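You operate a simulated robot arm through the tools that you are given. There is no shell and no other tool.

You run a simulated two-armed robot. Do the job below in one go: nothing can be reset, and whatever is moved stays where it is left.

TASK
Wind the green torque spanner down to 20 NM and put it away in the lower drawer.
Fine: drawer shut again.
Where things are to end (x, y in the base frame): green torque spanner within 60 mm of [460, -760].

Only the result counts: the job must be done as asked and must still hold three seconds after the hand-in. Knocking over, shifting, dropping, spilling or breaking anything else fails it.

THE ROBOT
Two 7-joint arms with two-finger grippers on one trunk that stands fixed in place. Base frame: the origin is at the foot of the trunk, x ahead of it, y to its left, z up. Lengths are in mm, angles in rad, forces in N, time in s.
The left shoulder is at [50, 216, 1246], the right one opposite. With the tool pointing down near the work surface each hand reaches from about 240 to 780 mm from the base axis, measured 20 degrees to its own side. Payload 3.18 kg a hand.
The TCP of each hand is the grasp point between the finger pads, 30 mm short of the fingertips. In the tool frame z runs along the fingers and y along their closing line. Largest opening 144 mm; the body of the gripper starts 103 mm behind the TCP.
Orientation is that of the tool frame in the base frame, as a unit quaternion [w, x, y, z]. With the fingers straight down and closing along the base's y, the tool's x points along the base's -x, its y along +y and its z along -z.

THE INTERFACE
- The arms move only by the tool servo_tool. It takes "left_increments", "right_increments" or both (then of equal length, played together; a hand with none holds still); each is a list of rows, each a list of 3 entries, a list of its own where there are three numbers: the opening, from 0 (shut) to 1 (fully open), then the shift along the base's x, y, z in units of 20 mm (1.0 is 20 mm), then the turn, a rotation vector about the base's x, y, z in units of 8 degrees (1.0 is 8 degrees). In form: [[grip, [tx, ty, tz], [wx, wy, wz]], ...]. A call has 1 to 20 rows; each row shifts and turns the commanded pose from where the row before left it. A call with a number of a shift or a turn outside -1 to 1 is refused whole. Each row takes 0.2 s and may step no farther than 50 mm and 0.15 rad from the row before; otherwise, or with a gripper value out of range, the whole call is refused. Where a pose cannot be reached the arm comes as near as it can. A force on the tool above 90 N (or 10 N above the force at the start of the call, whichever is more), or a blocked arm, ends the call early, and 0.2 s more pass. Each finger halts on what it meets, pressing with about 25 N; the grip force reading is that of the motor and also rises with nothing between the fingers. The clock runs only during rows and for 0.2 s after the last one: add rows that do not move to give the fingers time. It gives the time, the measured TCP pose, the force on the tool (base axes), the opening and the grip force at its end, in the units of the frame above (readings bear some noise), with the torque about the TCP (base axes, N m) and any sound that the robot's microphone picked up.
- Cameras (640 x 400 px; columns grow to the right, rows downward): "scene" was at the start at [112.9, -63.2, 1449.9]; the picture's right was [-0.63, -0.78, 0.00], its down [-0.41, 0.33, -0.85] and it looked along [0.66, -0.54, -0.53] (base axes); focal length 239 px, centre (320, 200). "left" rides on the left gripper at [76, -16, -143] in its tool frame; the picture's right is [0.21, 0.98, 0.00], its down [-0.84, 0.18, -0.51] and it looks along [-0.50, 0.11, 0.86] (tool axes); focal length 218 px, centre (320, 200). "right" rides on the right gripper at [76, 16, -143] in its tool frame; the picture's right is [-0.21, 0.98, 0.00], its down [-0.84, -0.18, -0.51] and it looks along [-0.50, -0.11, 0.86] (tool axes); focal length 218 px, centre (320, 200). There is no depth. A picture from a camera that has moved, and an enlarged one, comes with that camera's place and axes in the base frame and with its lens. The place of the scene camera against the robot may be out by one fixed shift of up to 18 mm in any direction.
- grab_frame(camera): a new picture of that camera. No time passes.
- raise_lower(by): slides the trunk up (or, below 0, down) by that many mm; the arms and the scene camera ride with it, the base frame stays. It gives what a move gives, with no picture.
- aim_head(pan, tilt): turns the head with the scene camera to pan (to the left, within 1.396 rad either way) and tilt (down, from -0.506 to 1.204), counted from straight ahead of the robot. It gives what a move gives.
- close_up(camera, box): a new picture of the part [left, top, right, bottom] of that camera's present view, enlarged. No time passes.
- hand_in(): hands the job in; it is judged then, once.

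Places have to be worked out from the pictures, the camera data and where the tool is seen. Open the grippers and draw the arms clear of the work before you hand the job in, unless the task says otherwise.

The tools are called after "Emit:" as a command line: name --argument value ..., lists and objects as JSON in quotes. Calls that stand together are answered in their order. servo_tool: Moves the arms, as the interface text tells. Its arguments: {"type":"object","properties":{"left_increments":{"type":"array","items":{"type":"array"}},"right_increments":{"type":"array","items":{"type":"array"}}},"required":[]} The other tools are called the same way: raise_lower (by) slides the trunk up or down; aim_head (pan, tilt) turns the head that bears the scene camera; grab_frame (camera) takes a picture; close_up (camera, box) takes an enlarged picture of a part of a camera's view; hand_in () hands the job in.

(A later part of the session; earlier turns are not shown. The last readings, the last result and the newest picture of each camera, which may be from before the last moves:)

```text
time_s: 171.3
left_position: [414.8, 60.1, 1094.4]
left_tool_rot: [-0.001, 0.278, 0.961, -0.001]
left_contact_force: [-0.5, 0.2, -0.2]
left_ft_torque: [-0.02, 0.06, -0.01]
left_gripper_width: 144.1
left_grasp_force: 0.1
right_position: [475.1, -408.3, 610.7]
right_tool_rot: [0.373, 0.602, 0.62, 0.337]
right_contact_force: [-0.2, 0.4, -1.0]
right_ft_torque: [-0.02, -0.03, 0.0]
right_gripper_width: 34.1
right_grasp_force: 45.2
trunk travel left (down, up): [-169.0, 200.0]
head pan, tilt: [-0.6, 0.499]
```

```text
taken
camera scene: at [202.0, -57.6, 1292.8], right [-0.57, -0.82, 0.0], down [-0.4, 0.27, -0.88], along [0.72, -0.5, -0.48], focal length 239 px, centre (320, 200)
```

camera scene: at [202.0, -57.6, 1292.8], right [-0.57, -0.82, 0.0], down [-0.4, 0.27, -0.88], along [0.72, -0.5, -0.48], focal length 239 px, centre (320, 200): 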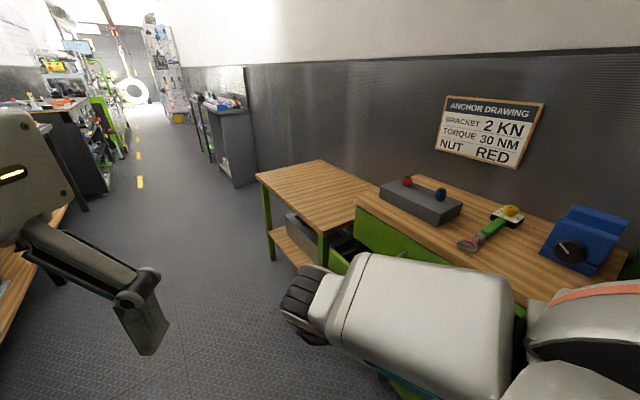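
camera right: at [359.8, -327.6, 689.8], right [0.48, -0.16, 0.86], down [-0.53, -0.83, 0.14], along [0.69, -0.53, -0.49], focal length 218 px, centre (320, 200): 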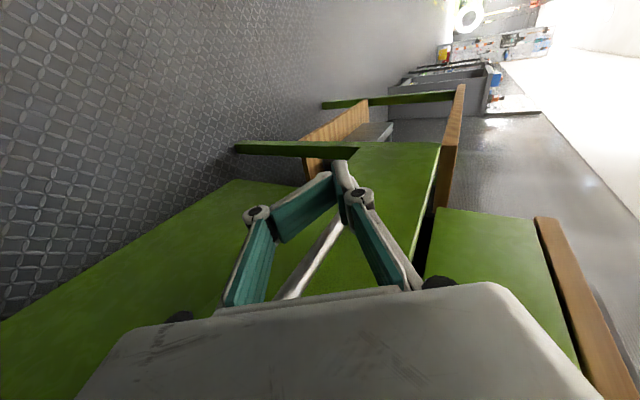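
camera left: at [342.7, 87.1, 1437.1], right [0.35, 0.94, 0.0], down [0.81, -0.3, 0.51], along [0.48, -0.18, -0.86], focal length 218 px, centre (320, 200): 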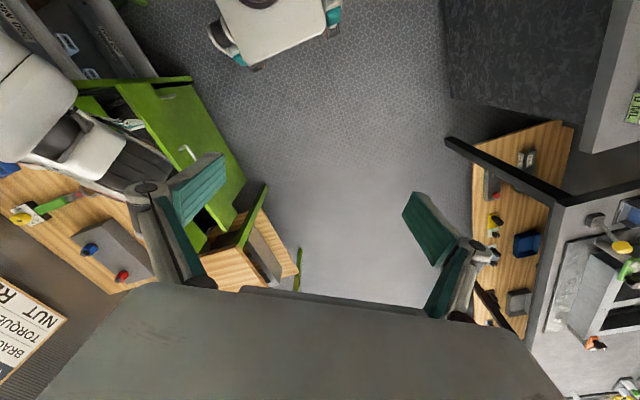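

The fingers slipped off the bar at the pitched angle; the drawer stays ~128 mm open (bar ≈ y -452), while the hand at (475, -408, 611) is fine. Now there's a ~69 mm gap to hook the front from inside. I raise the trunk 100 mm and look.

Emit:
raise_lower --by 100

Emit:
servo_tool --right_increments '[[0, [0, 0, 0.7], [0, 0.3, 0]], [0, [0, 0, 0.7], [0, 0.4, 0]], [0, [0, 0, 0.7], [0, 0.4, 0]], [0, [0, -0.2, 0.7], [0, 0.4, 0]], [0, [0, -0.3, 0.7], [0, 0.4, 0]], [0, [0, -0.4, 0.5], [0, 0.4, 0]], [0, [0, 0, 0], [0, 0, 0]]]'

Emit:
grab_frame --camera "right"

Emit:
grab_frame --camera "scene"

```text
time_s: 172.6
left_position: [415.4, 61.1, 1194.8]
left_tool_rot: [-0.001, 0.278, 0.96, -0.002]
left_contact_force: [0.1, 0.5, 0.4]
left_ft_torque: [-0.01, 0.0, 0.04]
left_gripper_width: 143.8
left_grasp_force: 0.0
right_position: [474.5, -410.4, 708.4]
right_tool_rot: [0.372, 0.604, 0.619, 0.337]
right_contact_force: [0.6, -0.2, -0.1]
right_ft_torque: [-0.01, -0.01, 0.01]
right_gripper_width: 33.9
right_grasp_force: 45.1
trunk travel left (down, up): [-269.0, 100.0]
head pan, tilt: [-0.6, 0.499]
```

```text
time_s: 174.4
left_position: [416.0, 59.8, 1196.2]
left_tool_rot: [0.0, 0.278, 0.961, -0.001]
left_contact_force: [-0.1, 0.0, -0.9]
left_ft_torque: [0.02, 0.03, -0.01]
left_gripper_width: 143.8
left_grasp_force: 0.0
right_position: [455.3, -452.0, 781.8]
right_tool_rot: [0.27, 0.667, 0.659, 0.217]
right_contact_force: [-0.1, 0.7, 0.4]
right_ft_torque: [0.04, 0.02, 0.01]
right_gripper_width: 33.8
right_grasp_force: 45.0
trunk travel left (down, up): [-269.0, 100.0]
head pan, tilt: [-0.6, 0.499]
stopped in row 7 (right hand): the arm was blocked; the commanded pose is now the measured one
```

```text
taken
camera right: at [378.3, -365.7, 894.7], right [0.74, -0.19, 0.65], down [-0.5, -0.8, 0.33], along [0.46, -0.56, -0.69], focal length 218 px, centre (320, 200)
```

right: 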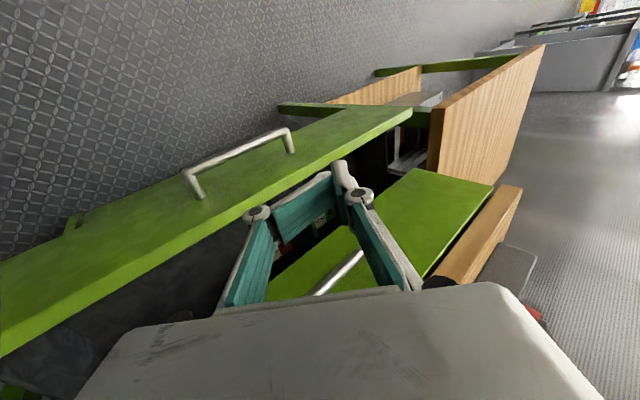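

```text
taken
camera scene: at [131.0, -58.5, 1397.8], right [-0.57, -0.82, 0.0], down [-0.39, 0.27, -0.88], along [0.72, -0.5, -0.48], focal length 239 px, centre (320, 200)
```

scene: 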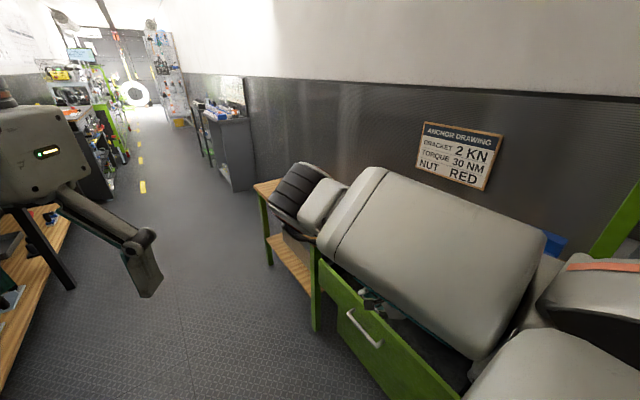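

The lower finger's hinged pad looks folded from the slip. I open the fingers to reset it, then re-close in free air.

Emit:
servo_tool --right_increments '[[0.5, [0, 0, 0], [0, 0, 0]], [0.8, [0, 0, 0], [0, 0, 0]], [0.8, [0, 0, 0], [0, 0, 0]], [0.8, [0, 0, 0], [0, 0, 0]]]'

Emit:
grab_frame --camera "right"

```text
time_s: 175.4
left_position: [414.6, 59.8, 1193.8]
left_tool_rot: [-0.001, 0.278, 0.961, -0.002]
left_contact_force: [0.2, -0.5, 0.9]
left_ft_torque: [0.01, 0.0, -0.02]
left_gripper_width: 143.9
left_grasp_force: 0.1
right_position: [456.3, -451.3, 784.0]
right_tool_rot: [0.272, 0.667, 0.659, 0.217]
right_contact_force: [0.5, -0.1, 0.2]
right_ft_torque: [0.02, 0.01, -0.01]
right_gripper_width: 114.9
right_grasp_force: 0.1
trunk travel left (down, up): [-269.0, 100.0]
head pan, tilt: [-0.6, 0.499]
```

```text
taken
camera right: at [379.1, -365.3, 895.5], right [0.74, -0.19, 0.65], down [-0.5, -0.81, 0.32], along [0.46, -0.56, -0.69], focal length 218 px, centre (320, 200)
```

right: 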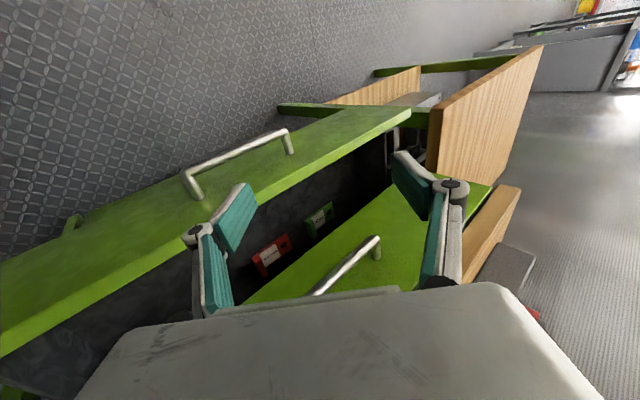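

Fingers open normally. I close them again and check the pad alignment.

Emit:
servo_tool --right_increments '[[0.4, [0, 0, 0], [0, 0, 0]], [0.1, [0, 0, 0], [0, 0, 0]], [0, [0, 0, 0], [0, 0, 0]], [0, [0, 0, 0], [0, 0, 0]], [0, [0, 0, 0], [0, 0, 0]]]'

Emit:
grab_frame --camera "right"

```text
time_s: 176.6
left_position: [415.3, 59.7, 1194.7]
left_tool_rot: [-0.001, 0.277, 0.961, -0.002]
left_contact_force: [-0.4, -0.5, 0.5]
left_ft_torque: [0.02, -0.01, 0.0]
left_gripper_width: 144.0
left_grasp_force: 0.1
right_position: [457.2, -451.7, 783.6]
right_tool_rot: [0.271, 0.668, 0.658, 0.219]
right_contact_force: [0.2, -0.7, 0.2]
right_ft_torque: [-0.01, -0.01, -0.03]
right_gripper_width: 0.2
right_grasp_force: 25.0
trunk travel left (down, up): [-269.0, 100.0]
head pan, tilt: [-0.6, 0.499]
```

```text
taken
camera right: at [379.2, -365.1, 895.6], right [0.74, -0.19, 0.65], down [-0.5, -0.81, 0.32], along [0.46, -0.56, -0.69], focal length 218 px, centre (320, 200)
```

right: 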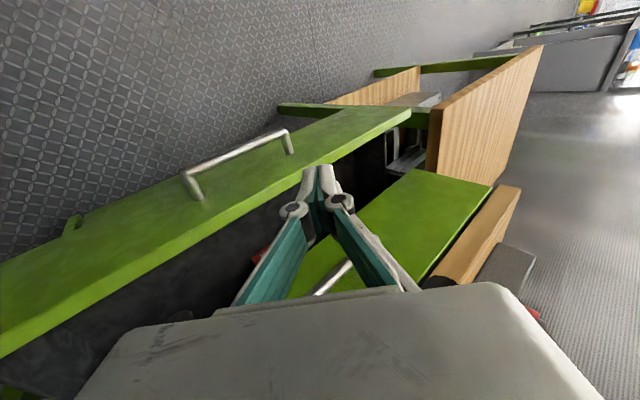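

Fingers are normal again; bar at y≈-456, front panel ≈ -491…-508. I move over the gap to about (505, -540).

Emit:
servo_tool --right_increments '[[0, [0.3, -0.5, 0], [0, 0, 0]], [0, [0.3, -0.5, 0], [0, 0, 0]], [0, [0.3, -0.6, 0], [0, 0, 0]], [0, [0.3, -0.6, 0], [0, 0, 0]], [0, [0.3, -0.6, 0], [0, 0, 0]], [0, [0.3, -0.6, 0], [0, 0, 0]], [0, [0.3, -0.6, 0], [0, 0, 0]], [0, [0.2, -0.4, 0], [0, 0, 0]], [0, [0, 0, 0], [0, 0, 0]]]'

Emit:
grab_frame --camera "right"

Emit:
grab_frame --camera "scene"

```text
time_s: 178.6
left_position: [414.7, 60.0, 1194.2]
left_tool_rot: [-0.001, 0.277, 0.961, -0.002]
left_contact_force: [0.4, -0.4, -0.7]
left_ft_torque: [0.01, 0.01, 0.03]
left_gripper_width: 144.0
left_grasp_force: 0.1
right_position: [503.6, -537.7, 783.8]
right_tool_rot: [0.27, 0.663, 0.663, 0.22]
right_contact_force: [0.1, 0.3, 0.2]
right_ft_torque: [0.01, 0.02, 0.01]
right_gripper_width: 0.1
right_grasp_force: 25.0
trunk travel left (down, up): [-269.0, 100.0]
head pan, tilt: [-0.6, 0.499]
```

```text
taken
camera right: at [425.7, -450.6, 896.1], right [0.74, -0.19, 0.65], down [-0.49, -0.81, 0.32], along [0.47, -0.56, -0.69], focal length 218 px, centre (320, 200)
```

right: 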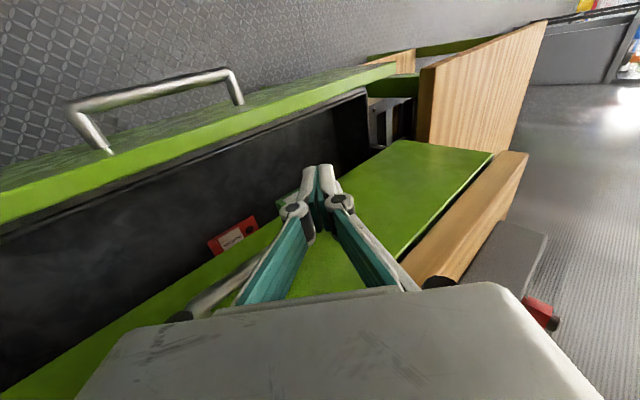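

```text
taken
camera scene: at [131.1, -58.0, 1397.9], right [-0.57, -0.82, 0.0], down [-0.39, 0.27, -0.88], along [0.72, -0.5, -0.48], focal length 239 px, centre (320, 200)
```

scene: 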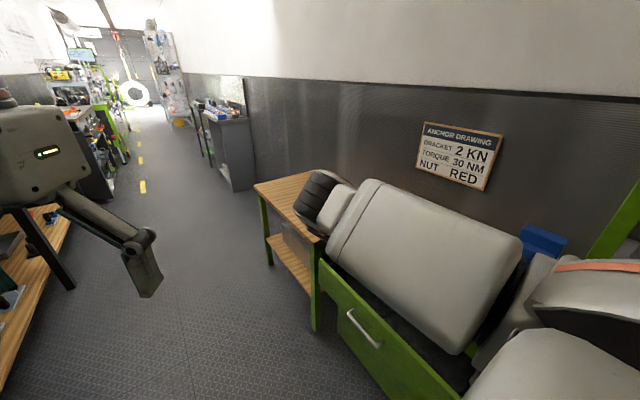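

At (504, -538, 784), clear of the upper handle. I descend in two steps into the gap.

Emit:
servo_tool --right_increments '[[0, [0, 0, -0.7], [0, 0, 0]], [0, [0, 0, -0.7], [0, 0, 0]], [0, [0, 0, -0.7], [0, 0, 0]], [0, [0, 0, -0.7], [0, 0, 0]], [0, [0, 0, -0.7], [0, 0, 0]], [0, [0, 0, 0], [0, 0, 0]]]'

Emit:
grab_frame --camera "right"

```text
time_s: 180.0
left_position: [415.0, 60.8, 1195.2]
left_tool_rot: [0.0, 0.278, 0.961, -0.002]
left_contact_force: [0.0, -0.5, -0.5]
left_ft_torque: [-0.02, 0.02, 0.0]
left_gripper_width: 143.9
left_grasp_force: 0.1
right_position: [504.2, -536.9, 714.8]
right_tool_rot: [0.271, 0.663, 0.662, 0.22]
right_contact_force: [-0.9, -0.6, -0.1]
right_ft_torque: [-0.01, 0.01, 0.01]
right_gripper_width: 0.3
right_grasp_force: 24.8
trunk travel left (down, up): [-269.0, 100.0]
head pan, tilt: [-0.6, 0.499]
```

```text
taken
camera right: at [426.4, -450.1, 826.2], right [0.74, -0.19, 0.65], down [-0.49, -0.81, 0.32], along [0.47, -0.56, -0.69], focal length 218 px, centre (320, 200)
```

right: 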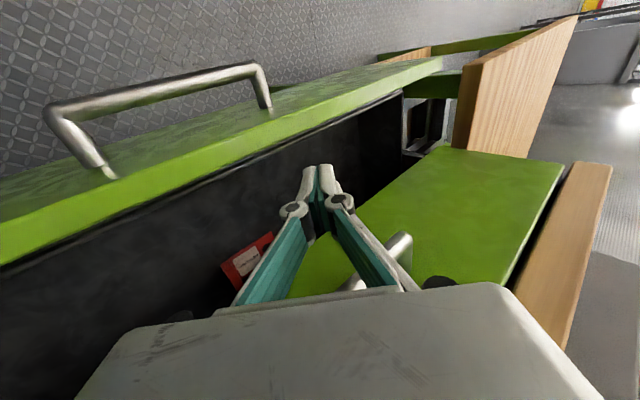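

Descending cleanly. Another 60 mm down to hook depth.

Emit:
servo_tool --right_increments '[[0, [0, 0, -0.7], [0, 0, 0]], [0, [0, 0, -0.7], [0, 0, 0]], [0, [0, 0, -0.7], [0, 0, 0]], [0, [0, 0, -0.7], [0, 0, 0]], [0, [0, 0, 0], [0, 0, 0]]]'

Emit:
grab_frame --camera "right"

Emit:
grab_frame --camera "scene"

```text
time_s: 180.8
left_position: [410.9, 65.9, 1197.2]
left_tool_rot: [0.002, 0.277, 0.961, -0.003]
left_contact_force: [0.8, 0.0, -0.2]
left_ft_torque: [0.03, 0.06, 0.03]
left_gripper_width: 143.8
left_grasp_force: 0.1
right_position: [509.5, -543.1, 693.6]
right_tool_rot: [0.288, 0.66, 0.659, 0.217]
right_contact_force: [-22.7, 29.1, 63.1]
right_ft_torque: [-4.45, 3.88, -3.42]
right_gripper_width: 0.1
right_grasp_force: 24.8
trunk travel left (down, up): [-269.0, 100.0]
head pan, tilt: [-0.6, 0.499]
stopped in row 3 (right hand): the force on the tool passed its limit at 105 N (the readings are from after the stop); the commanded pose is now the measured one
```

```text
taken
camera right: at [428.4, -452.5, 801.7], right [0.72, -0.17, 0.67], down [-0.5, -0.8, 0.34], along [0.48, -0.58, -0.66], focal length 218 px, centre (320, 200)
```

right: 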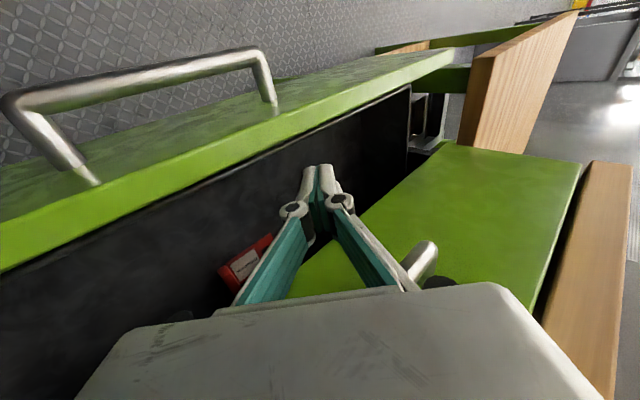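

```text
taken
camera scene: at [126.3, -50.5, 1399.3], right [-0.57, -0.82, 0.0], down [-0.39, 0.27, -0.88], along [0.73, -0.5, -0.47], focal length 239 px, centre (320, 200)
```

scene: 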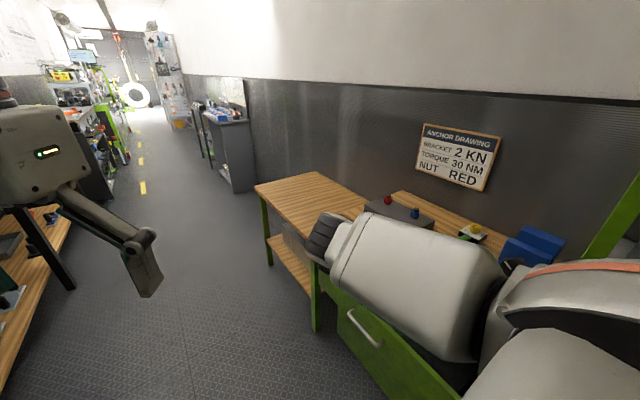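

Contact (63 N up, 29 N in +y): the hand body likely met the upper handle. I back up immediately.

Emit:
servo_tool --right_increments '[[0, [0, 0.1, 0.4], [0, 0, 0]], [0, [0, 0.1, 0.6], [0, 0, 0]], [0, [0, 0.1, 0.6], [0, 0, 0]], [0, [0, 0, 0.6], [0, 0, 0]], [0, [0, 0, 0.6], [0, 0, 0]], [0, [0, 0, 0], [0, 0, 0]]]'

Emit:
grab_frame --camera "right"

Emit:
close_up --camera "scene" --box '[250, 150, 450, 380]'

```text
time_s: 182.2
left_position: [416.0, 59.0, 1195.1]
left_tool_rot: [0.0, 0.277, 0.961, -0.001]
left_contact_force: [-0.8, -0.6, -0.8]
left_ft_torque: [-0.02, 0.01, -0.02]
left_gripper_width: 143.7
left_grasp_force: 0.1
right_position: [509.0, -538.5, 740.2]
right_tool_rot: [0.281, 0.661, 0.661, 0.218]
right_contact_force: [-0.2, 0.0, -0.2]
right_ft_torque: [0.03, -0.02, -0.01]
right_gripper_width: 0.0
right_grasp_force: 24.9
trunk travel left (down, up): [-269.0, 100.0]
head pan, tilt: [-0.6, 0.499]
```

```text
taken
camera right: at [429.6, -450.2, 849.5], right [0.73, -0.18, 0.66], down [-0.5, -0.8, 0.33], along [0.47, -0.57, -0.67], focal length 218 px, centre (320, 200)
```

right: 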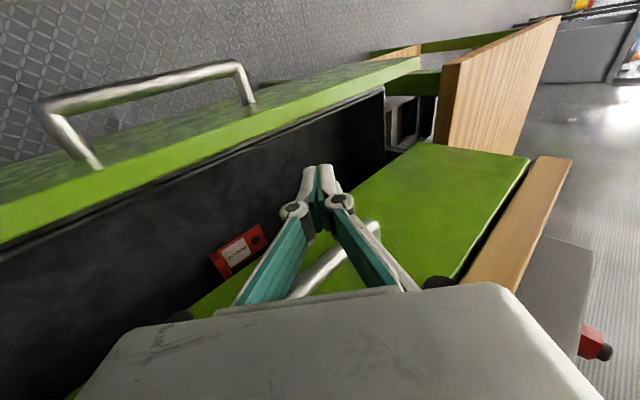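

```text
1.74 times, centred on (350, 265) of scene
camera zoom: at [131.1, -57.9, 1397.8], right [-0.57, -0.82, 0.0], down [-0.4, 0.27, -0.88], along [0.72, -0.5, -0.48], focal length 416 px, centre (268, 87)
```

zoom: 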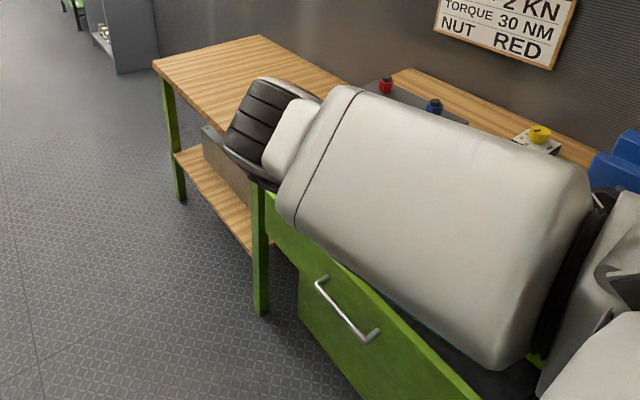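

Torque analysis says the body hit the upper handle about 107 mm behind the TCP. Working to the right of the handles (x≈650) avoids that, since the handles end at x≈540. I move there at this height.

Emit:
servo_tool --right_increments '[[0, [0.8, 0, 0.3], [0, 0, 0]], [0, [0.9, 0, 0.3], [0, 0, 0]], [0, [0.9, 0, 0.3], [0, 0, 0]], [0, [0.9, 0, 0], [0, 0, 0]], [0, [0.9, 0, 0], [0, 0, 0]], [0, [0.9, 0, 0], [0, 0, 0]], [0, [0.9, 0, 0], [0, 0, 0]], [0, [0.8, 0, 0], [0, 0, 0]], [0, [0, 0, 0], [0, 0, 0]]]'

Emit:
grab_frame --camera "right"

Emit:
grab_frame --camera "scene"

```text
time_s: 184.2
left_position: [413.5, 59.4, 1193.8]
left_tool_rot: [-0.001, 0.277, 0.961, -0.002]
left_contact_force: [0.6, -0.1, 1.0]
left_ft_torque: [-0.02, 0.03, 0.03]
left_gripper_width: 143.8
left_grasp_force: 0.0
right_position: [648.4, -538.9, 758.6]
right_tool_rot: [0.281, 0.662, 0.66, 0.218]
right_contact_force: [-0.3, 0.6, 0.0]
right_ft_torque: [-0.04, 0.01, 0.02]
right_gripper_width: 0.0
right_grasp_force: 25.4
trunk travel left (down, up): [-269.0, 100.0]
head pan, tilt: [-0.6, 0.499]
```

```text
taken
camera right: at [569.8, -450.0, 867.8], right [0.73, -0.18, 0.66], down [-0.5, -0.8, 0.33], along [0.47, -0.57, -0.67], focal length 218 px, centre (320, 200)
```

right: 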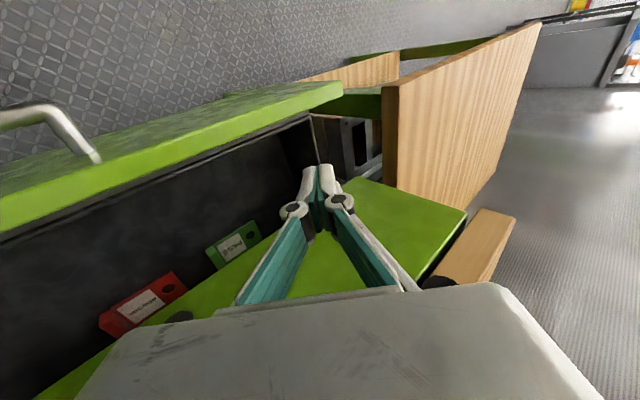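

```text
taken
camera scene: at [131.0, -58.0, 1397.9], right [-0.57, -0.82, 0.0], down [-0.39, 0.27, -0.88], along [0.72, -0.5, -0.48], focal length 239 px, centre (320, 200)
```

scene: 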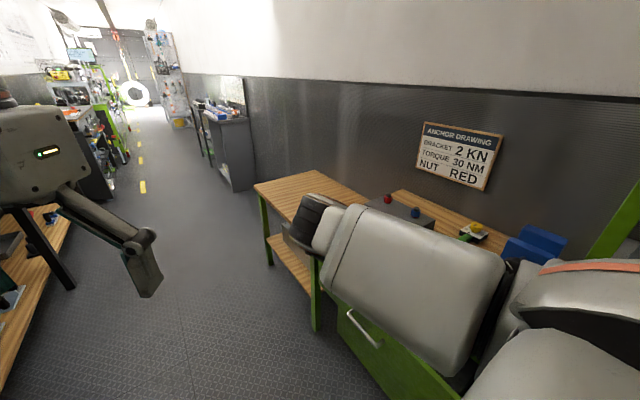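

Clear of the handles, with the drawer's side wall visible further right. I descend here into the drawer gap.

Emit:
servo_tool --right_increments '[[0, [0, 0, -0.7], [0, 0, 0]], [0, [0, 0, -0.7], [0, 0, 0]], [0, [0, 0, -0.7], [0, 0, 0]], [0, [0, 0, -0.7], [0, 0, 0]], [0, [0, 0, -0.7], [0, 0, 0]], [0, [0, 0, -0.7], [0, 0, 0]], [0, [0, 0, -0.6], [0, 0, 0]], [0, [0, 0, 0], [0, 0, 0]]]'

Emit:
grab_frame --camera "right"

```text
time_s: 186.0
left_position: [413.7, 61.7, 1195.1]
left_tool_rot: [0.001, 0.277, 0.961, -0.002]
left_contact_force: [0.2, -0.4, 0.3]
left_ft_torque: [0.02, -0.04, -0.01]
left_gripper_width: 144.1
left_grasp_force: 0.1
right_position: [650.3, -536.8, 665.3]
right_tool_rot: [0.283, 0.66, 0.661, 0.218]
right_contact_force: [10.6, 0.3, 18.3]
right_ft_torque: [-0.62, 3.02, 0.46]
right_gripper_width: 0.0
right_grasp_force: 25.2
trunk travel left (down, up): [-269.0, 100.0]
head pan, tilt: [-0.6, 0.499]
```

```text
taken
camera right: at [570.4, -448.0, 774.5], right [0.72, -0.17, 0.67], down [-0.5, -0.8, 0.33], along [0.48, -0.57, -0.67], focal length 218 px, centre (320, 200)
```

right: 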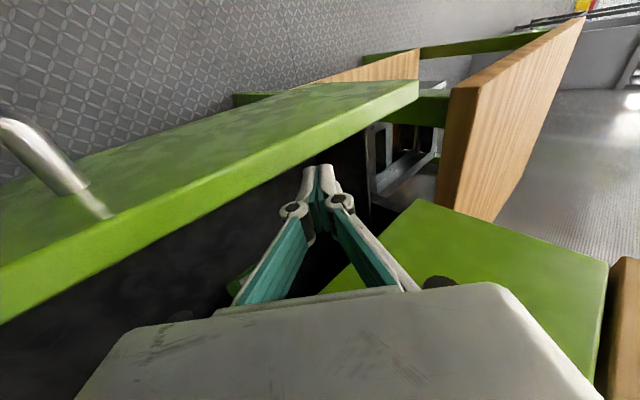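

Slight touch with the upper handle's end, but the fingertips are ~28 mm below the front's top edge, enough to hook. Now I pull toward +y.

Emit:
servo_tool --right_increments '[[0, [0.2, 0.3, 0], [0, 0, 0]], [0, [0.2, 0.4, 0], [0, 0, 0]], [0, [0, 0.5, -0.1], [0, 0, 0]], [0, [0, 0.5, -0.1], [0, 0, 0]], [0, [0, 0.5, -0.1], [0, 0, 0]], [0, [0, 0.5, 0], [0, 0, 0]], [0, [0, 0.5, 0], [0, 0, 0]], [0, [0, 0.5, 0], [0, 0, 0]], [0, [0, 0, 0], [0, 0, 0]]]'

Emit:
grab_frame --camera "right"

Emit:
grab_frame --camera "scene"

```text
time_s: 188.0
left_position: [413.8, 60.1, 1195.1]
left_tool_rot: [-0.001, 0.277, 0.961, -0.002]
left_contact_force: [-0.1, -0.4, -0.4]
left_ft_torque: [0.02, -0.01, 0.05]
left_gripper_width: 143.9
left_grasp_force: 0.1
right_position: [657.1, -463.7, 657.7]
right_tool_rot: [0.281, 0.662, 0.66, 0.218]
right_contact_force: [-0.6, 0.2, 1.4]
right_ft_torque: [0.01, -0.03, 0.04]
right_gripper_width: 0.2
right_grasp_force: 25.5
trunk travel left (down, up): [-269.0, 100.0]
head pan, tilt: [-0.6, 0.499]
```

```text
taken
camera right: at [577.9, -375.7, 766.0], right [0.73, -0.18, 0.66], down [-0.5, -0.8, 0.33], along [0.47, -0.57, -0.67], focal length 218 px, centre (320, 200)
```

right: 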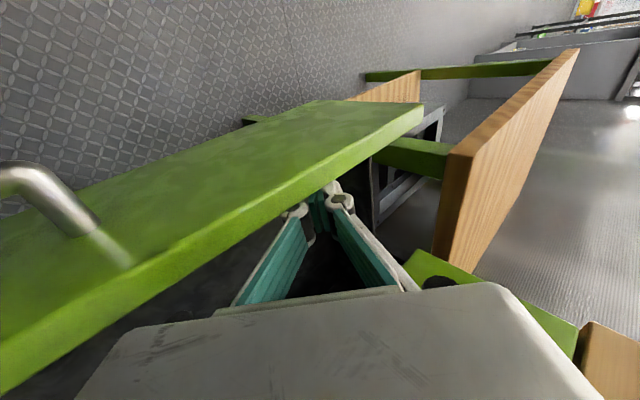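

```text
taken
camera scene: at [130.9, -57.9, 1397.9], right [-0.57, -0.82, 0.0], down [-0.39, 0.27, -0.88], along [0.72, -0.5, -0.48], focal length 239 px, centre (320, 200)
```

scene: 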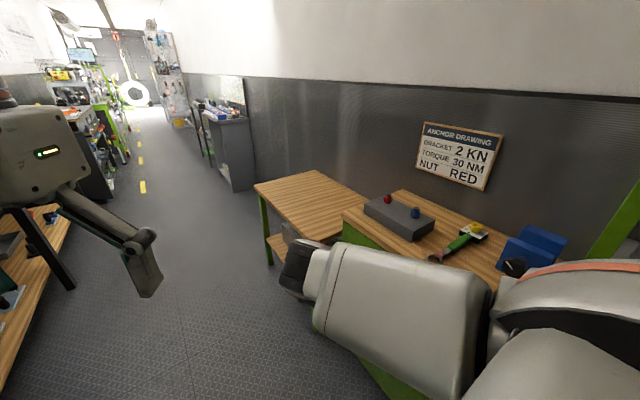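

The hook works: the drawer follows with almost no force. Continue pulling to about y≈-385.

Emit:
servo_tool --right_increments '[[0, [-0.1, 0.5, 0], [0, 0, 0]], [0, [-0.1, 0.5, 0], [0, 0, 0]], [0, [-0.1, 0.5, 0], [0, 0, 0]], [0, [-0.1, 0.5, 0], [0, 0, 0]], [0, [-0.1, 0.5, 0], [0, 0, 0]], [0, [-0.1, 0.5, 0], [0, 0, 0]], [0, [-0.1, 0.5, 0], [0, 0, 0]], [0, [-0.1, 0.5, 0], [0, 0, 0]], [0, [0, 0, 0], [0, 0, 0]]]'

Emit:
grab_frame --camera "scene"

Emit:
grab_frame --camera "right"

```text
time_s: 190.2
left_position: [414.9, 58.9, 1194.9]
left_tool_rot: [0.001, 0.278, 0.96, -0.001]
left_contact_force: [-0.7, 0.0, -0.2]
left_ft_torque: [0.04, 0.0, -0.04]
left_gripper_width: 144.1
left_grasp_force: 0.1
right_position: [624.8, -457.7, 656.9]
right_tool_rot: [0.298, 0.692, 0.628, 0.192]
right_contact_force: [-1.5, -0.3, 6.4]
right_ft_torque: [0.04, -0.03, 0.05]
right_gripper_width: 0.0
right_grasp_force: 24.8
trunk travel left (down, up): [-269.0, 100.0]
head pan, tilt: [-0.6, 0.499]
stopped in row 9 (right hand): the arm was blocked; the commanded pose is now the measured one
```

```text
taken
camera scene: at [130.6, -57.9, 1398.0], right [-0.57, -0.82, 0.0], down [-0.39, 0.27, -0.88], along [0.72, -0.5, -0.48], focal length 239 px, centre (320, 200)
```

scene: 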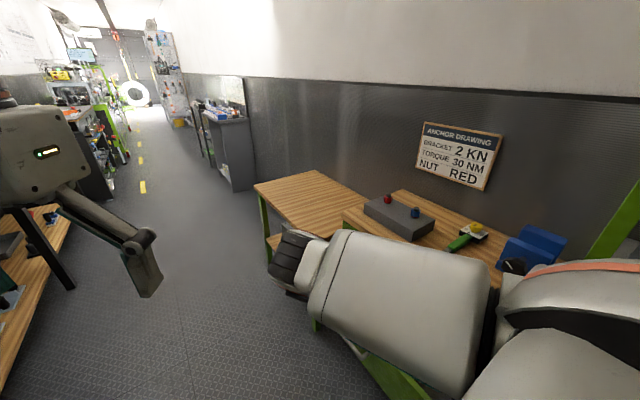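

```text
taken
camera right: at [556.3, -358.8, 764.2], right [0.71, -0.24, 0.66], down [-0.58, -0.74, 0.35], along [0.41, -0.63, -0.66], focal length 218 px, centre (320, 200)
```

right: 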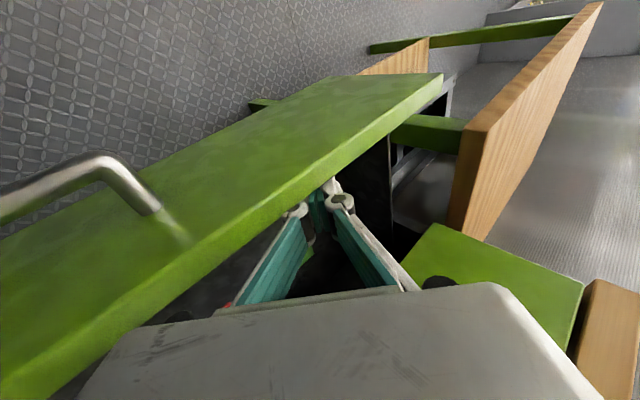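

Blocked near y≈-458 with the elbow coming in. Negative yaw pushes the elbow out, so I add about -10° yaw and pull again in small steps.

Emit:
servo_tool --right_increments '[[0, [0, 0, 0], [0, 0, -0.4]], [0, [0, 0, 0], [0, 0, -0.4]], [0, [0, 0.2, 0], [0, 0, -0.3]], [0, [0, 0.4, 0], [0, 0, -0.2]], [0, [0, 0.4, 0], [0, 0, -0.15]], [0, [0, 0.4, 0], [0, 0, -0.15]], [0, [0, 0.4, 0], [0, 0, -0.1]], [0, [0, 0, 0], [0, 0, 0]]]'

Emit:
grab_frame --camera "scene"

Emit:
grab_frame --camera "right"

```text
time_s: 192.2
left_position: [414.6, 58.1, 1194.3]
left_tool_rot: [0.0, 0.277, 0.961, -0.001]
left_contact_force: [0.1, -0.4, 0.5]
left_ft_torque: [0.07, 0.03, -0.02]
left_gripper_width: 143.9
left_grasp_force: 0.1
right_position: [612.7, -503.3, 656.4]
right_tool_rot: [0.323, 0.789, 0.506, 0.134]
right_contact_force: [-0.1, -0.7, 0.0]
right_ft_torque: [0.02, -0.01, -0.03]
right_gripper_width: 0.1
right_grasp_force: 25.2
right hand out of reach, approached as far as the arm can: row 5, 6, 7
trunk travel left (down, up): [-269.0, 100.0]
head pan, tilt: [-0.6, 0.499]
stopped in row 8 (right hand): the arm was blocked; the commanded pose is now the measured one
```

```text
taken
camera scene: at [131.1, -58.3, 1397.7], right [-0.57, -0.82, 0.0], down [-0.39, 0.27, -0.88], along [0.72, -0.5, -0.48], focal length 239 px, centre (320, 200)
```

scene: 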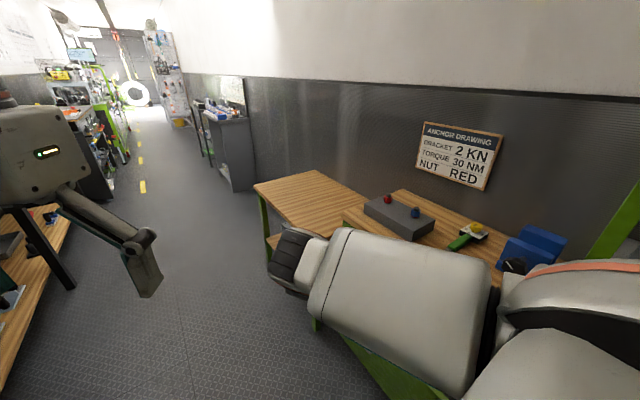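

```text
taken
camera right: at [582.0, -387.8, 765.4], right [0.6, -0.46, 0.65], down [-0.78, -0.51, 0.36], along [0.16, -0.73, -0.66], focal length 218 px, centre (320, 200)
```

right: 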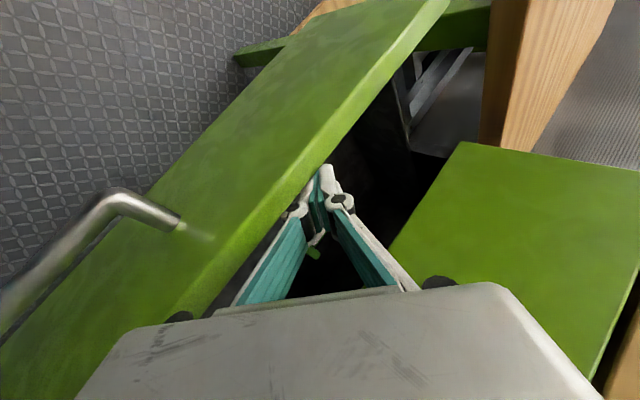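

I see the pattern: the farther forward the wrist, the less it can come toward +y before the upper arm meets the chest. Hooking on the left of the handles (x≈350) keeps the wrist close in x and should allow pulling to y≈-385. I lift out first.

Emit:
servo_tool --right_increments '[[0, [0, 0, 0.5], [0, 0, 0]], [0, [0, 0, 0.7], [0, 0, 0]], [0, [-0.1, 0, 0.7], [0, 0, 0.2]], [0, [-0.3, -0.2, 0.7], [0, 0, 0.4]], [0, [-0.5, -0.2, 0.7], [0, 0, 0.5]], [0, [-0.6, -0.2, 0.7], [0, 0, 0.5]], [0, [-0.7, -0.2, 0.7], [0, 0, 0.5]], [0, [-0.8, -0.2, 0.5], [0, 0, 0.5]], [0, [-0.8, -0.2, 0], [0, 0, 0.5]], [0, [-0.8, -0.2, 0], [0, 0, 0.5]], [0, [-0.8, 0, 0], [0, 0, 0.4]], [0, [-0.8, 0, 0], [0, 0, 0.3]], [0, [0, 0, 0], [0, 0, 0]]]'

Emit:
grab_frame --camera "right"

Emit:
grab_frame --camera "scene"

```text
time_s: 195.0
left_position: [414.6, 59.9, 1194.4]
left_tool_rot: [-0.001, 0.278, 0.961, -0.002]
left_contact_force: [0.0, 0.0, -0.4]
left_ft_torque: [0.01, -0.02, 0.0]
left_gripper_width: 143.9
left_grasp_force: 0.0
right_position: [490.6, -526.8, 759.9]
right_tool_rot: [0.267, 0.6, 0.719, 0.226]
right_contact_force: [0.5, -0.6, 0.1]
right_ft_torque: [0.0, 0.01, 0.0]
right_gripper_width: 0.0
right_grasp_force: 25.0
trunk travel left (down, up): [-269.0, 100.0]
head pan, tilt: [-0.6, 0.499]
```

```text
taken
camera right: at [399.6, -449.1, 869.6], right [0.76, -0.03, 0.65], down [-0.35, -0.86, 0.36], along [0.55, -0.5, -0.66], focal length 218 px, centre (320, 200)
```

right: 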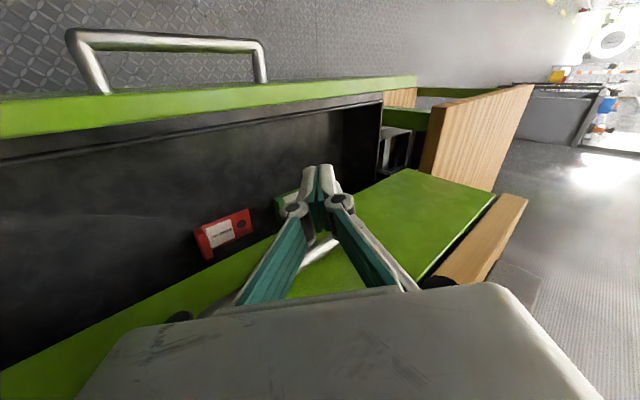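

```text
taken
camera scene: at [131.1, -58.0, 1397.9], right [-0.57, -0.82, 0.0], down [-0.4, 0.27, -0.88], along [0.72, -0.5, -0.48], focal length 239 px, centre (320, 200)
```

scene: 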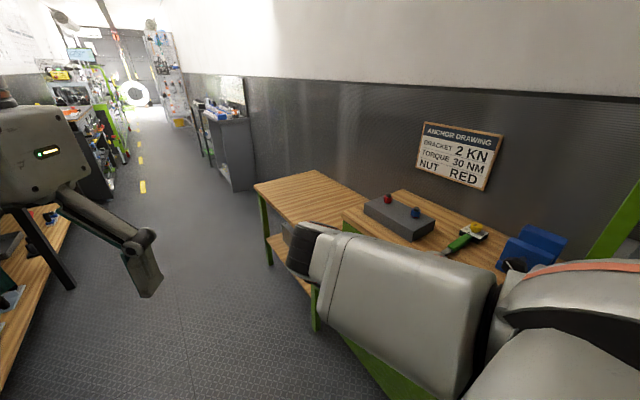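

The drawer is now ~161 mm open (bar at y≈-419). I move left to x≈350, staying above.

Emit:
servo_tool --right_increments '[[0, [-0.8, 0.1, 0], [0, 0, 0]], [0, [-0.8, 0.1, 0], [0, 0, 0]], [0, [-0.8, 0.1, 0], [0, 0, 0]], [0, [-0.8, 0.1, 0], [0, 0, 0]], [0, [-0.8, 0.1, 0], [0, 0, 0]], [0, [-0.8, 0.1, 0], [0, 0, 0]], [0, [-0.8, 0.1, 0], [0, 0, 0]], [0, [-0.8, 0.1, 0], [0, 0, 0]], [0, [-0.5, 0, 0], [0, 0, 0]], [0, [0, 0, 0], [0, 0, 0]]]'

Emit:
grab_frame --camera "right"

Emit:
grab_frame --camera "scene"

```text
time_s: 197.2
left_position: [414.8, 60.3, 1193.3]
left_tool_rot: [0.0, 0.278, 0.96, -0.002]
left_contact_force: [0.9, 0.0, 0.2]
left_ft_torque: [-0.01, 0.0, 0.03]
left_gripper_width: 144.0
left_grasp_force: 0.1
right_position: [352.4, -511.3, 761.2]
right_tool_rot: [0.267, 0.601, 0.719, 0.226]
right_contact_force: [-0.3, -0.2, 0.4]
right_ft_torque: [0.01, 0.02, -0.02]
right_gripper_width: 0.1
right_grasp_force: 24.4
trunk travel left (down, up): [-269.0, 100.0]
head pan, tilt: [-0.6, 0.499]
```

```text
taken
camera right: at [260.5, -434.3, 869.9], right [0.76, -0.03, 0.65], down [-0.35, -0.86, 0.36], along [0.55, -0.5, -0.66], focal length 218 px, centre (320, 200)
```

right: 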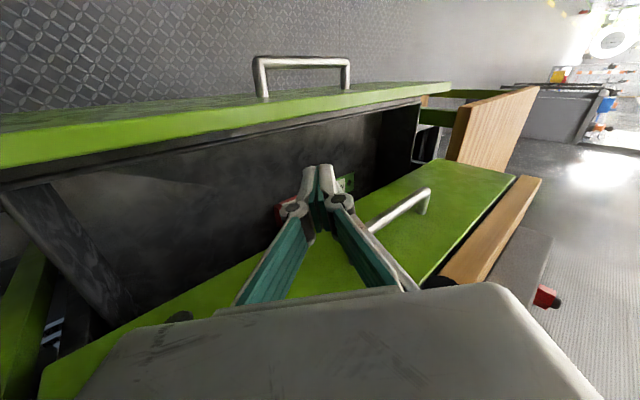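

```text
taken
camera scene: at [131.1, -58.0, 1397.9], right [-0.57, -0.82, 0.0], down [-0.39, 0.27, -0.88], along [0.72, -0.5, -0.48], focal length 239 px, centre (320, 200)
```

scene: 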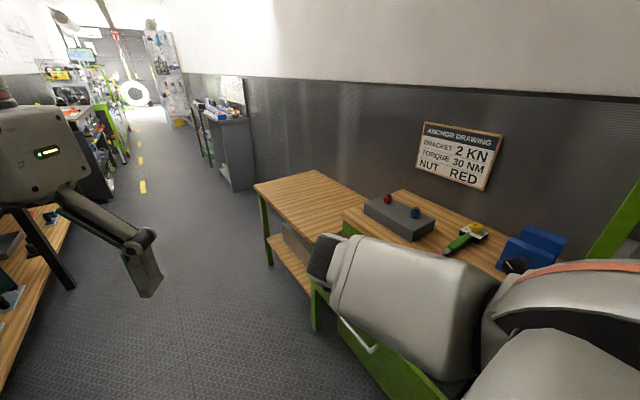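

Good position with the drawer's left wall visible at far left. I descend to hook depth here.

Emit:
servo_tool --right_increments '[[0, [0, 0, -0.7], [0, 0, 0]], [0, [0, 0, -0.7], [0, 0, 0]], [0, [0, 0, -0.7], [0, 0, 0]], [0, [0, 0, -0.7], [0, 0, 0]], [0, [0, 0, -0.7], [0, 0, 0]], [0, [0, 0, -0.7], [0, 0, 0]], [0, [0, 0, -0.7], [0, 0, 0]], [0, [0, 0, -0.4], [0, 0, 0]], [0, [0, 0, 0], [0, 0, 0]]]'

Emit:
grab_frame --camera "right"

```text
time_s: 199.2
left_position: [414.1, 60.9, 1194.9]
left_tool_rot: [-0.002, 0.278, 0.96, -0.001]
left_contact_force: [-0.5, -0.4, -0.2]
left_ft_torque: [-0.02, 0.02, -0.02]
left_gripper_width: 144.0
left_grasp_force: 0.1
right_position: [353.5, -511.7, 656.6]
right_tool_rot: [0.267, 0.6, 0.719, 0.226]
right_contact_force: [0.1, 0.6, 0.4]
right_ft_torque: [0.01, 0.02, -0.03]
right_gripper_width: 0.0
right_grasp_force: 25.0
trunk travel left (down, up): [-269.0, 100.0]
head pan, tilt: [-0.6, 0.499]
```

```text
taken
camera right: at [262.0, -433.8, 764.4], right [0.76, -0.03, 0.65], down [-0.35, -0.86, 0.36], along [0.55, -0.5, -0.66], focal length 218 px, centre (320, 200)
```

right: 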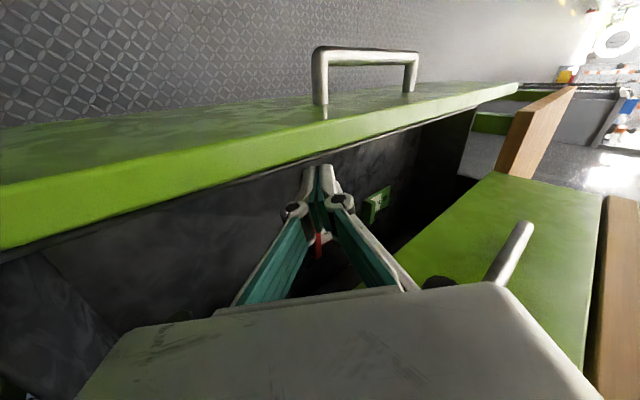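

In place. Pull +y about 120 mm.

Emit:
servo_tool --right_increments '[[0, [0, 0.5, 0], [0, 0, 0]], [0, [0, 0.5, 0], [0, 0, 0]], [0, [0, 0.5, 0], [0, 0, 0]], [0, [0, 0.5, 0], [0, 0, 0]], [0, [0, 0.5, 0], [0, 0, 0]], [0, [0, 0.5, 0], [0, 0, 0]], [0, [0, 0.5, 0], [0, 0, 0]], [0, [0, 0.5, 0], [0, 0, 0]], [0, [0, 0, 0], [0, 0, 0]]]'

Emit:
grab_frame --camera "scene"

Emit:
grab_frame --camera "right"

```text
time_s: 201.2
left_position: [414.6, 59.4, 1195.1]
left_tool_rot: [0.0, 0.277, 0.961, -0.001]
left_contact_force: [0.2, -0.2, -0.5]
left_ft_torque: [-0.02, -0.02, 0.01]
left_gripper_width: 144.0
left_grasp_force: 0.0
right_position: [352.9, -430.6, 656.8]
right_tool_rot: [0.267, 0.601, 0.719, 0.225]
right_contact_force: [-0.2, 0.2, 0.4]
right_ft_torque: [0.0, 0.02, -0.01]
right_gripper_width: 0.0
right_grasp_force: 24.8
trunk travel left (down, up): [-269.0, 100.0]
head pan, tilt: [-0.6, 0.499]
```

```text
taken
camera scene: at [131.1, -58.1, 1397.9], right [-0.57, -0.82, 0.0], down [-0.39, 0.27, -0.88], along [0.72, -0.5, -0.48], focal length 239 px, centre (320, 200)
```

scene: 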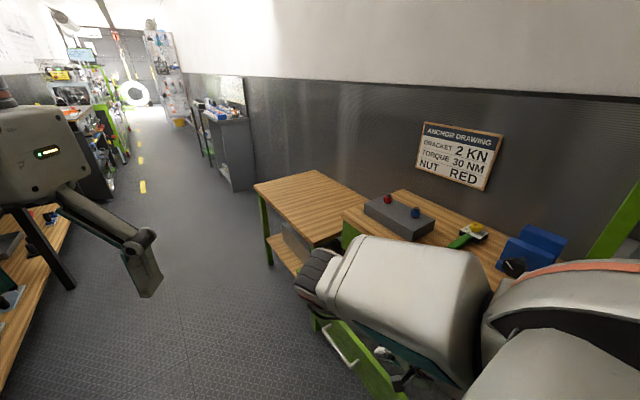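

```text
taken
camera right: at [262.0, -353.1, 764.4], right [0.76, -0.03, 0.65], down [-0.35, -0.86, 0.36], along [0.55, -0.5, -0.66], focal length 218 px, centre (320, 200)
```

right: 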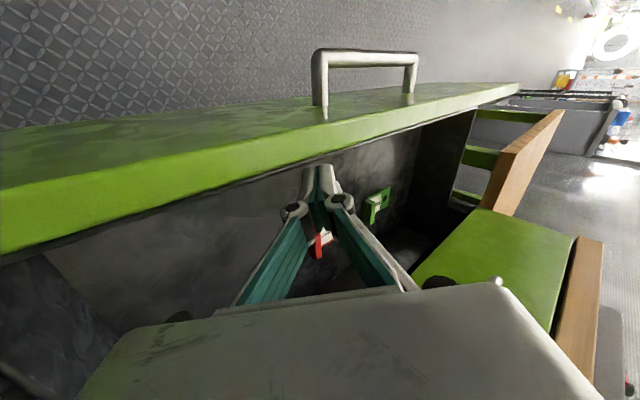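

The drawer followed fully: bar now at y≈-341, i.e. ~239 mm open. I pull another 40 mm.

Emit:
servo_tool --right_increments '[[0, [0, 0.4, 0], [0, 0, 0]], [0, [0, 0.4, 0], [0, 0, 0]], [0, [0, 0.4, 0], [0, 0, 0]], [0, [0, 0.4, 0], [0, 0, 0]], [0, [0, 0.4, 0], [0, 0, 0]], [0, [0, 0, 0], [0, 0, 0]]]'

Emit:
grab_frame --camera "right"

Emit:
grab_frame --camera "scene"

```text
time_s: 202.6
left_position: [415.7, 56.4, 1195.2]
left_tool_rot: [-0.001, 0.279, 0.96, -0.001]
left_contact_force: [0.2, 0.7, 0.1]
left_ft_torque: [0.0, -0.05, 0.0]
left_gripper_width: 144.1
left_grasp_force: 0.0
right_position: [354.2, -401.4, 658.0]
right_tool_rot: [0.273, 0.602, 0.717, 0.221]
right_contact_force: [-3.5, -47.4, -5.8]
right_ft_torque: [-1.31, 0.15, -0.46]
right_gripper_width: 0.0
right_grasp_force: 24.8
trunk travel left (down, up): [-269.0, 100.0]
head pan, tilt: [-0.6, 0.499]
```

```text
taken
camera right: at [262.2, -321.0, 764.0], right [0.75, -0.03, 0.66], down [-0.36, -0.86, 0.37], along [0.55, -0.52, -0.66], focal length 218 px, centre (320, 200)
```

right: 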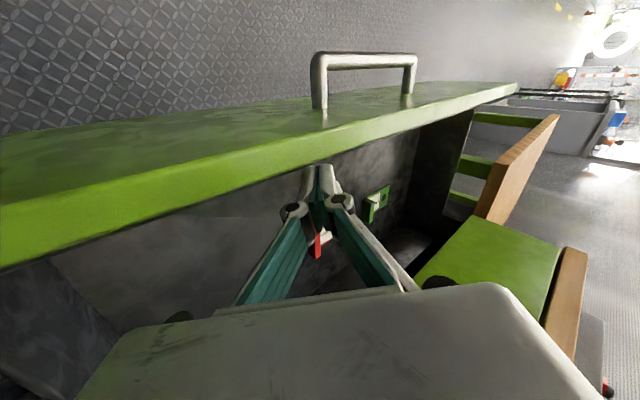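

```text
taken
camera scene: at [131.1, -61.7, 1397.7], right [-0.57, -0.82, 0.0], down [-0.39, 0.27, -0.88], along [0.72, -0.49, -0.48], focal length 239 px, centre (320, 200)
```

scene: 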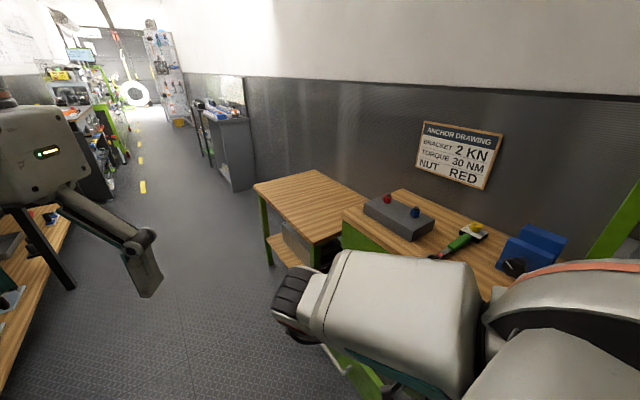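

The drawer hit its stop (47 N): it is fully open, ~265 mm. I back off slightly, lift the hand out and look inside.

Emit:
servo_tool --right_increments '[[0, [0, -0.6, 0], [0, 0, 0]], [0, [0, -0.4, 0.2], [0, 0, 0]], [0, [0, -0.2, 0.7], [0, 0, 0]], [0, [0, 0, 0.8], [0, 0, 0]], [0, [0, 0, 0.8], [0, 0, 0]], [0, [0, 0, 0.8], [0, 0, 0]], [0, [0, 0, 0.8], [0, 0, 0]], [0, [0, 0, 0.8], [0, 0, 0]], [0, [0, 0, 0.8], [0, 0, 0]], [0, [0, 0, 0.8], [0, 0, 0]], [0, [0, 0, 0.8], [0, 0, 0]], [0, [0, 0, 0], [0, 0, 0]]]'

Emit:
grab_frame --camera "right"

Emit:
grab_frame --camera "scene"

```text
time_s: 205.2
left_position: [414.6, 61.5, 1194.0]
left_tool_rot: [-0.001, 0.279, 0.96, -0.001]
left_contact_force: [-0.1, 0.6, -0.3]
left_ft_torque: [0.01, 0.0, -0.02]
left_gripper_width: 144.0
left_grasp_force: 0.2
right_position: [358.1, -420.4, 796.4]
right_tool_rot: [0.267, 0.599, 0.72, 0.227]
right_contact_force: [0.0, -0.3, 0.4]
right_ft_torque: [-0.01, 0.01, -0.04]
right_gripper_width: 0.0
right_grasp_force: 25.4
right hand out of reach, approached as far as the arm can: row 11
trunk travel left (down, up): [-269.0, 100.0]
head pan, tilt: [-0.6, 0.499]
```

```text
taken
camera right: at [265.3, -343.5, 903.9], right [0.76, -0.03, 0.65], down [-0.35, -0.86, 0.36], along [0.55, -0.5, -0.66], focal length 218 px, centre (320, 200)
```

right: 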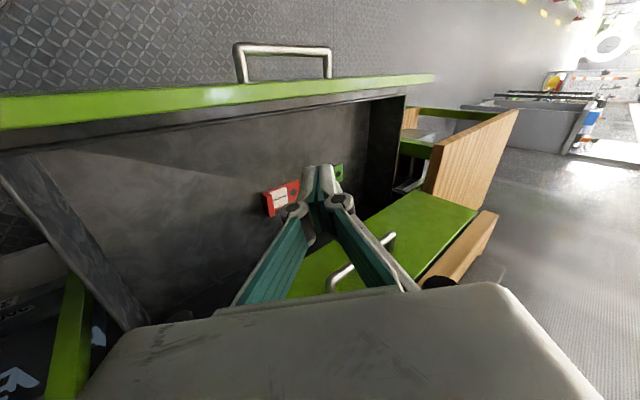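

```text
taken
camera scene: at [131.1, -58.0, 1397.9], right [-0.57, -0.82, 0.0], down [-0.39, 0.27, -0.88], along [0.72, -0.5, -0.48], focal length 239 px, centre (320, 200)
```

scene: 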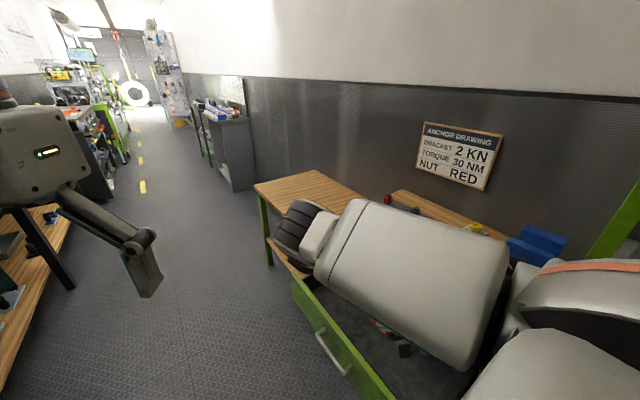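

The drawer is fully open (bar at y≈-311, ~269 mm), so the drawer's target spot is now around (460, -490). Next I go for the spanner: raise the hand and move back over the bench.

Emit:
servo_tool --right_increments '[[0, [0.1, -0.3, 0.8], [0, 0, 0]], [0, [0.1, -0.4, 0.9], [0, 0, 0]], [0, [0.2, -0.5, 0.9], [0, 0, 0]], [0, [0.2, -0.6, 0.9], [0, 0.2, 0]], [0, [0.2, -0.7, 0.9], [0, 0.3, 0]], [0, [0.2, -0.7, 0.9], [0, 0.3, 0]], [0, [0.2, -0.7, 0.9], [0, 0.4, 0]], [0, [0.2, -0.7, 0.9], [0, 0.4, 0]], [0, [0.2, -0.7, 0.9], [0, 0.4, 0]], [0, [0.2, -0.7, 0.9], [0, 0.4, 0]], [0, [0.2, -0.7, 0.9], [0, 0.4, 0]], [0, [0, -0.7, 0.5], [0, 0.4, 0]], [0, [0, 0, 0], [0, 0, 0]]]'

Emit:
grab_frame --camera "scene"

Emit:
grab_frame --camera "right"

```text
time_s: 208.0
left_position: [414.0, 60.3, 1194.2]
left_tool_rot: [0.0, 0.278, 0.961, -0.002]
left_contact_force: [-0.7, -0.3, 0.6]
left_ft_torque: [-0.02, -0.03, 0.0]
left_gripper_width: 143.9
left_grasp_force: 0.1
right_position: [405.8, -575.0, 991.4]
right_tool_rot: [0.101, 0.635, 0.761, 0.086]
right_contact_force: [0.6, 0.1, 0.3]
right_ft_torque: [0.02, 0.0, 0.0]
right_gripper_width: 0.1
right_grasp_force: 25.1
right hand out of reach, approached as far as the arm can: row 1, 2
trunk travel left (down, up): [-269.0, 100.0]
head pan, tilt: [-0.6, 0.499]
```

```text
taken
camera scene: at [131.0, -57.7, 1397.9], right [-0.57, -0.82, 0.0], down [-0.39, 0.27, -0.88], along [0.72, -0.5, -0.48], focal length 239 px, centre (320, 200)
```

scene: 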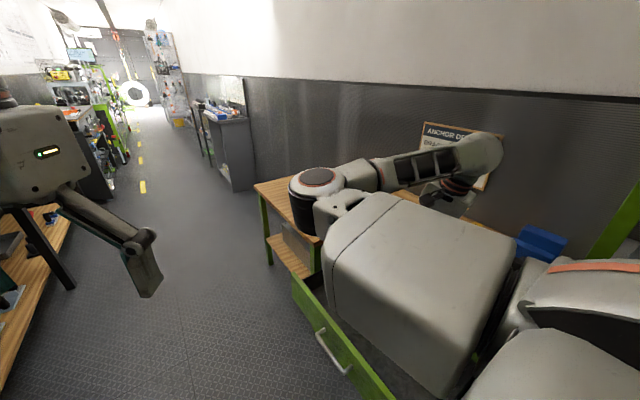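

```text
taken
camera right: at [370.4, -497.8, 1128.8], right [0.96, -0.03, 0.26], down [-0.16, -0.86, 0.48], along [0.21, -0.5, -0.84], focal length 218 px, centre (320, 200)
```

right: 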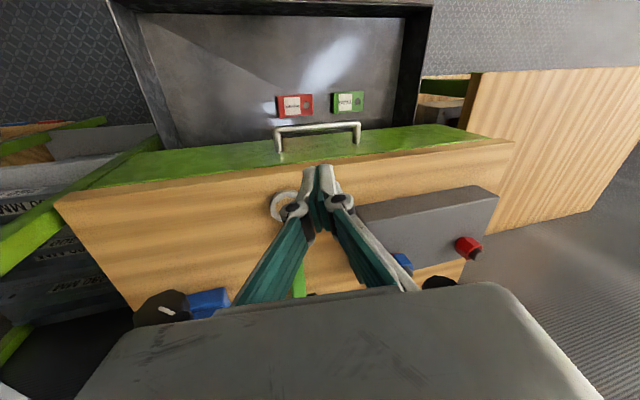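

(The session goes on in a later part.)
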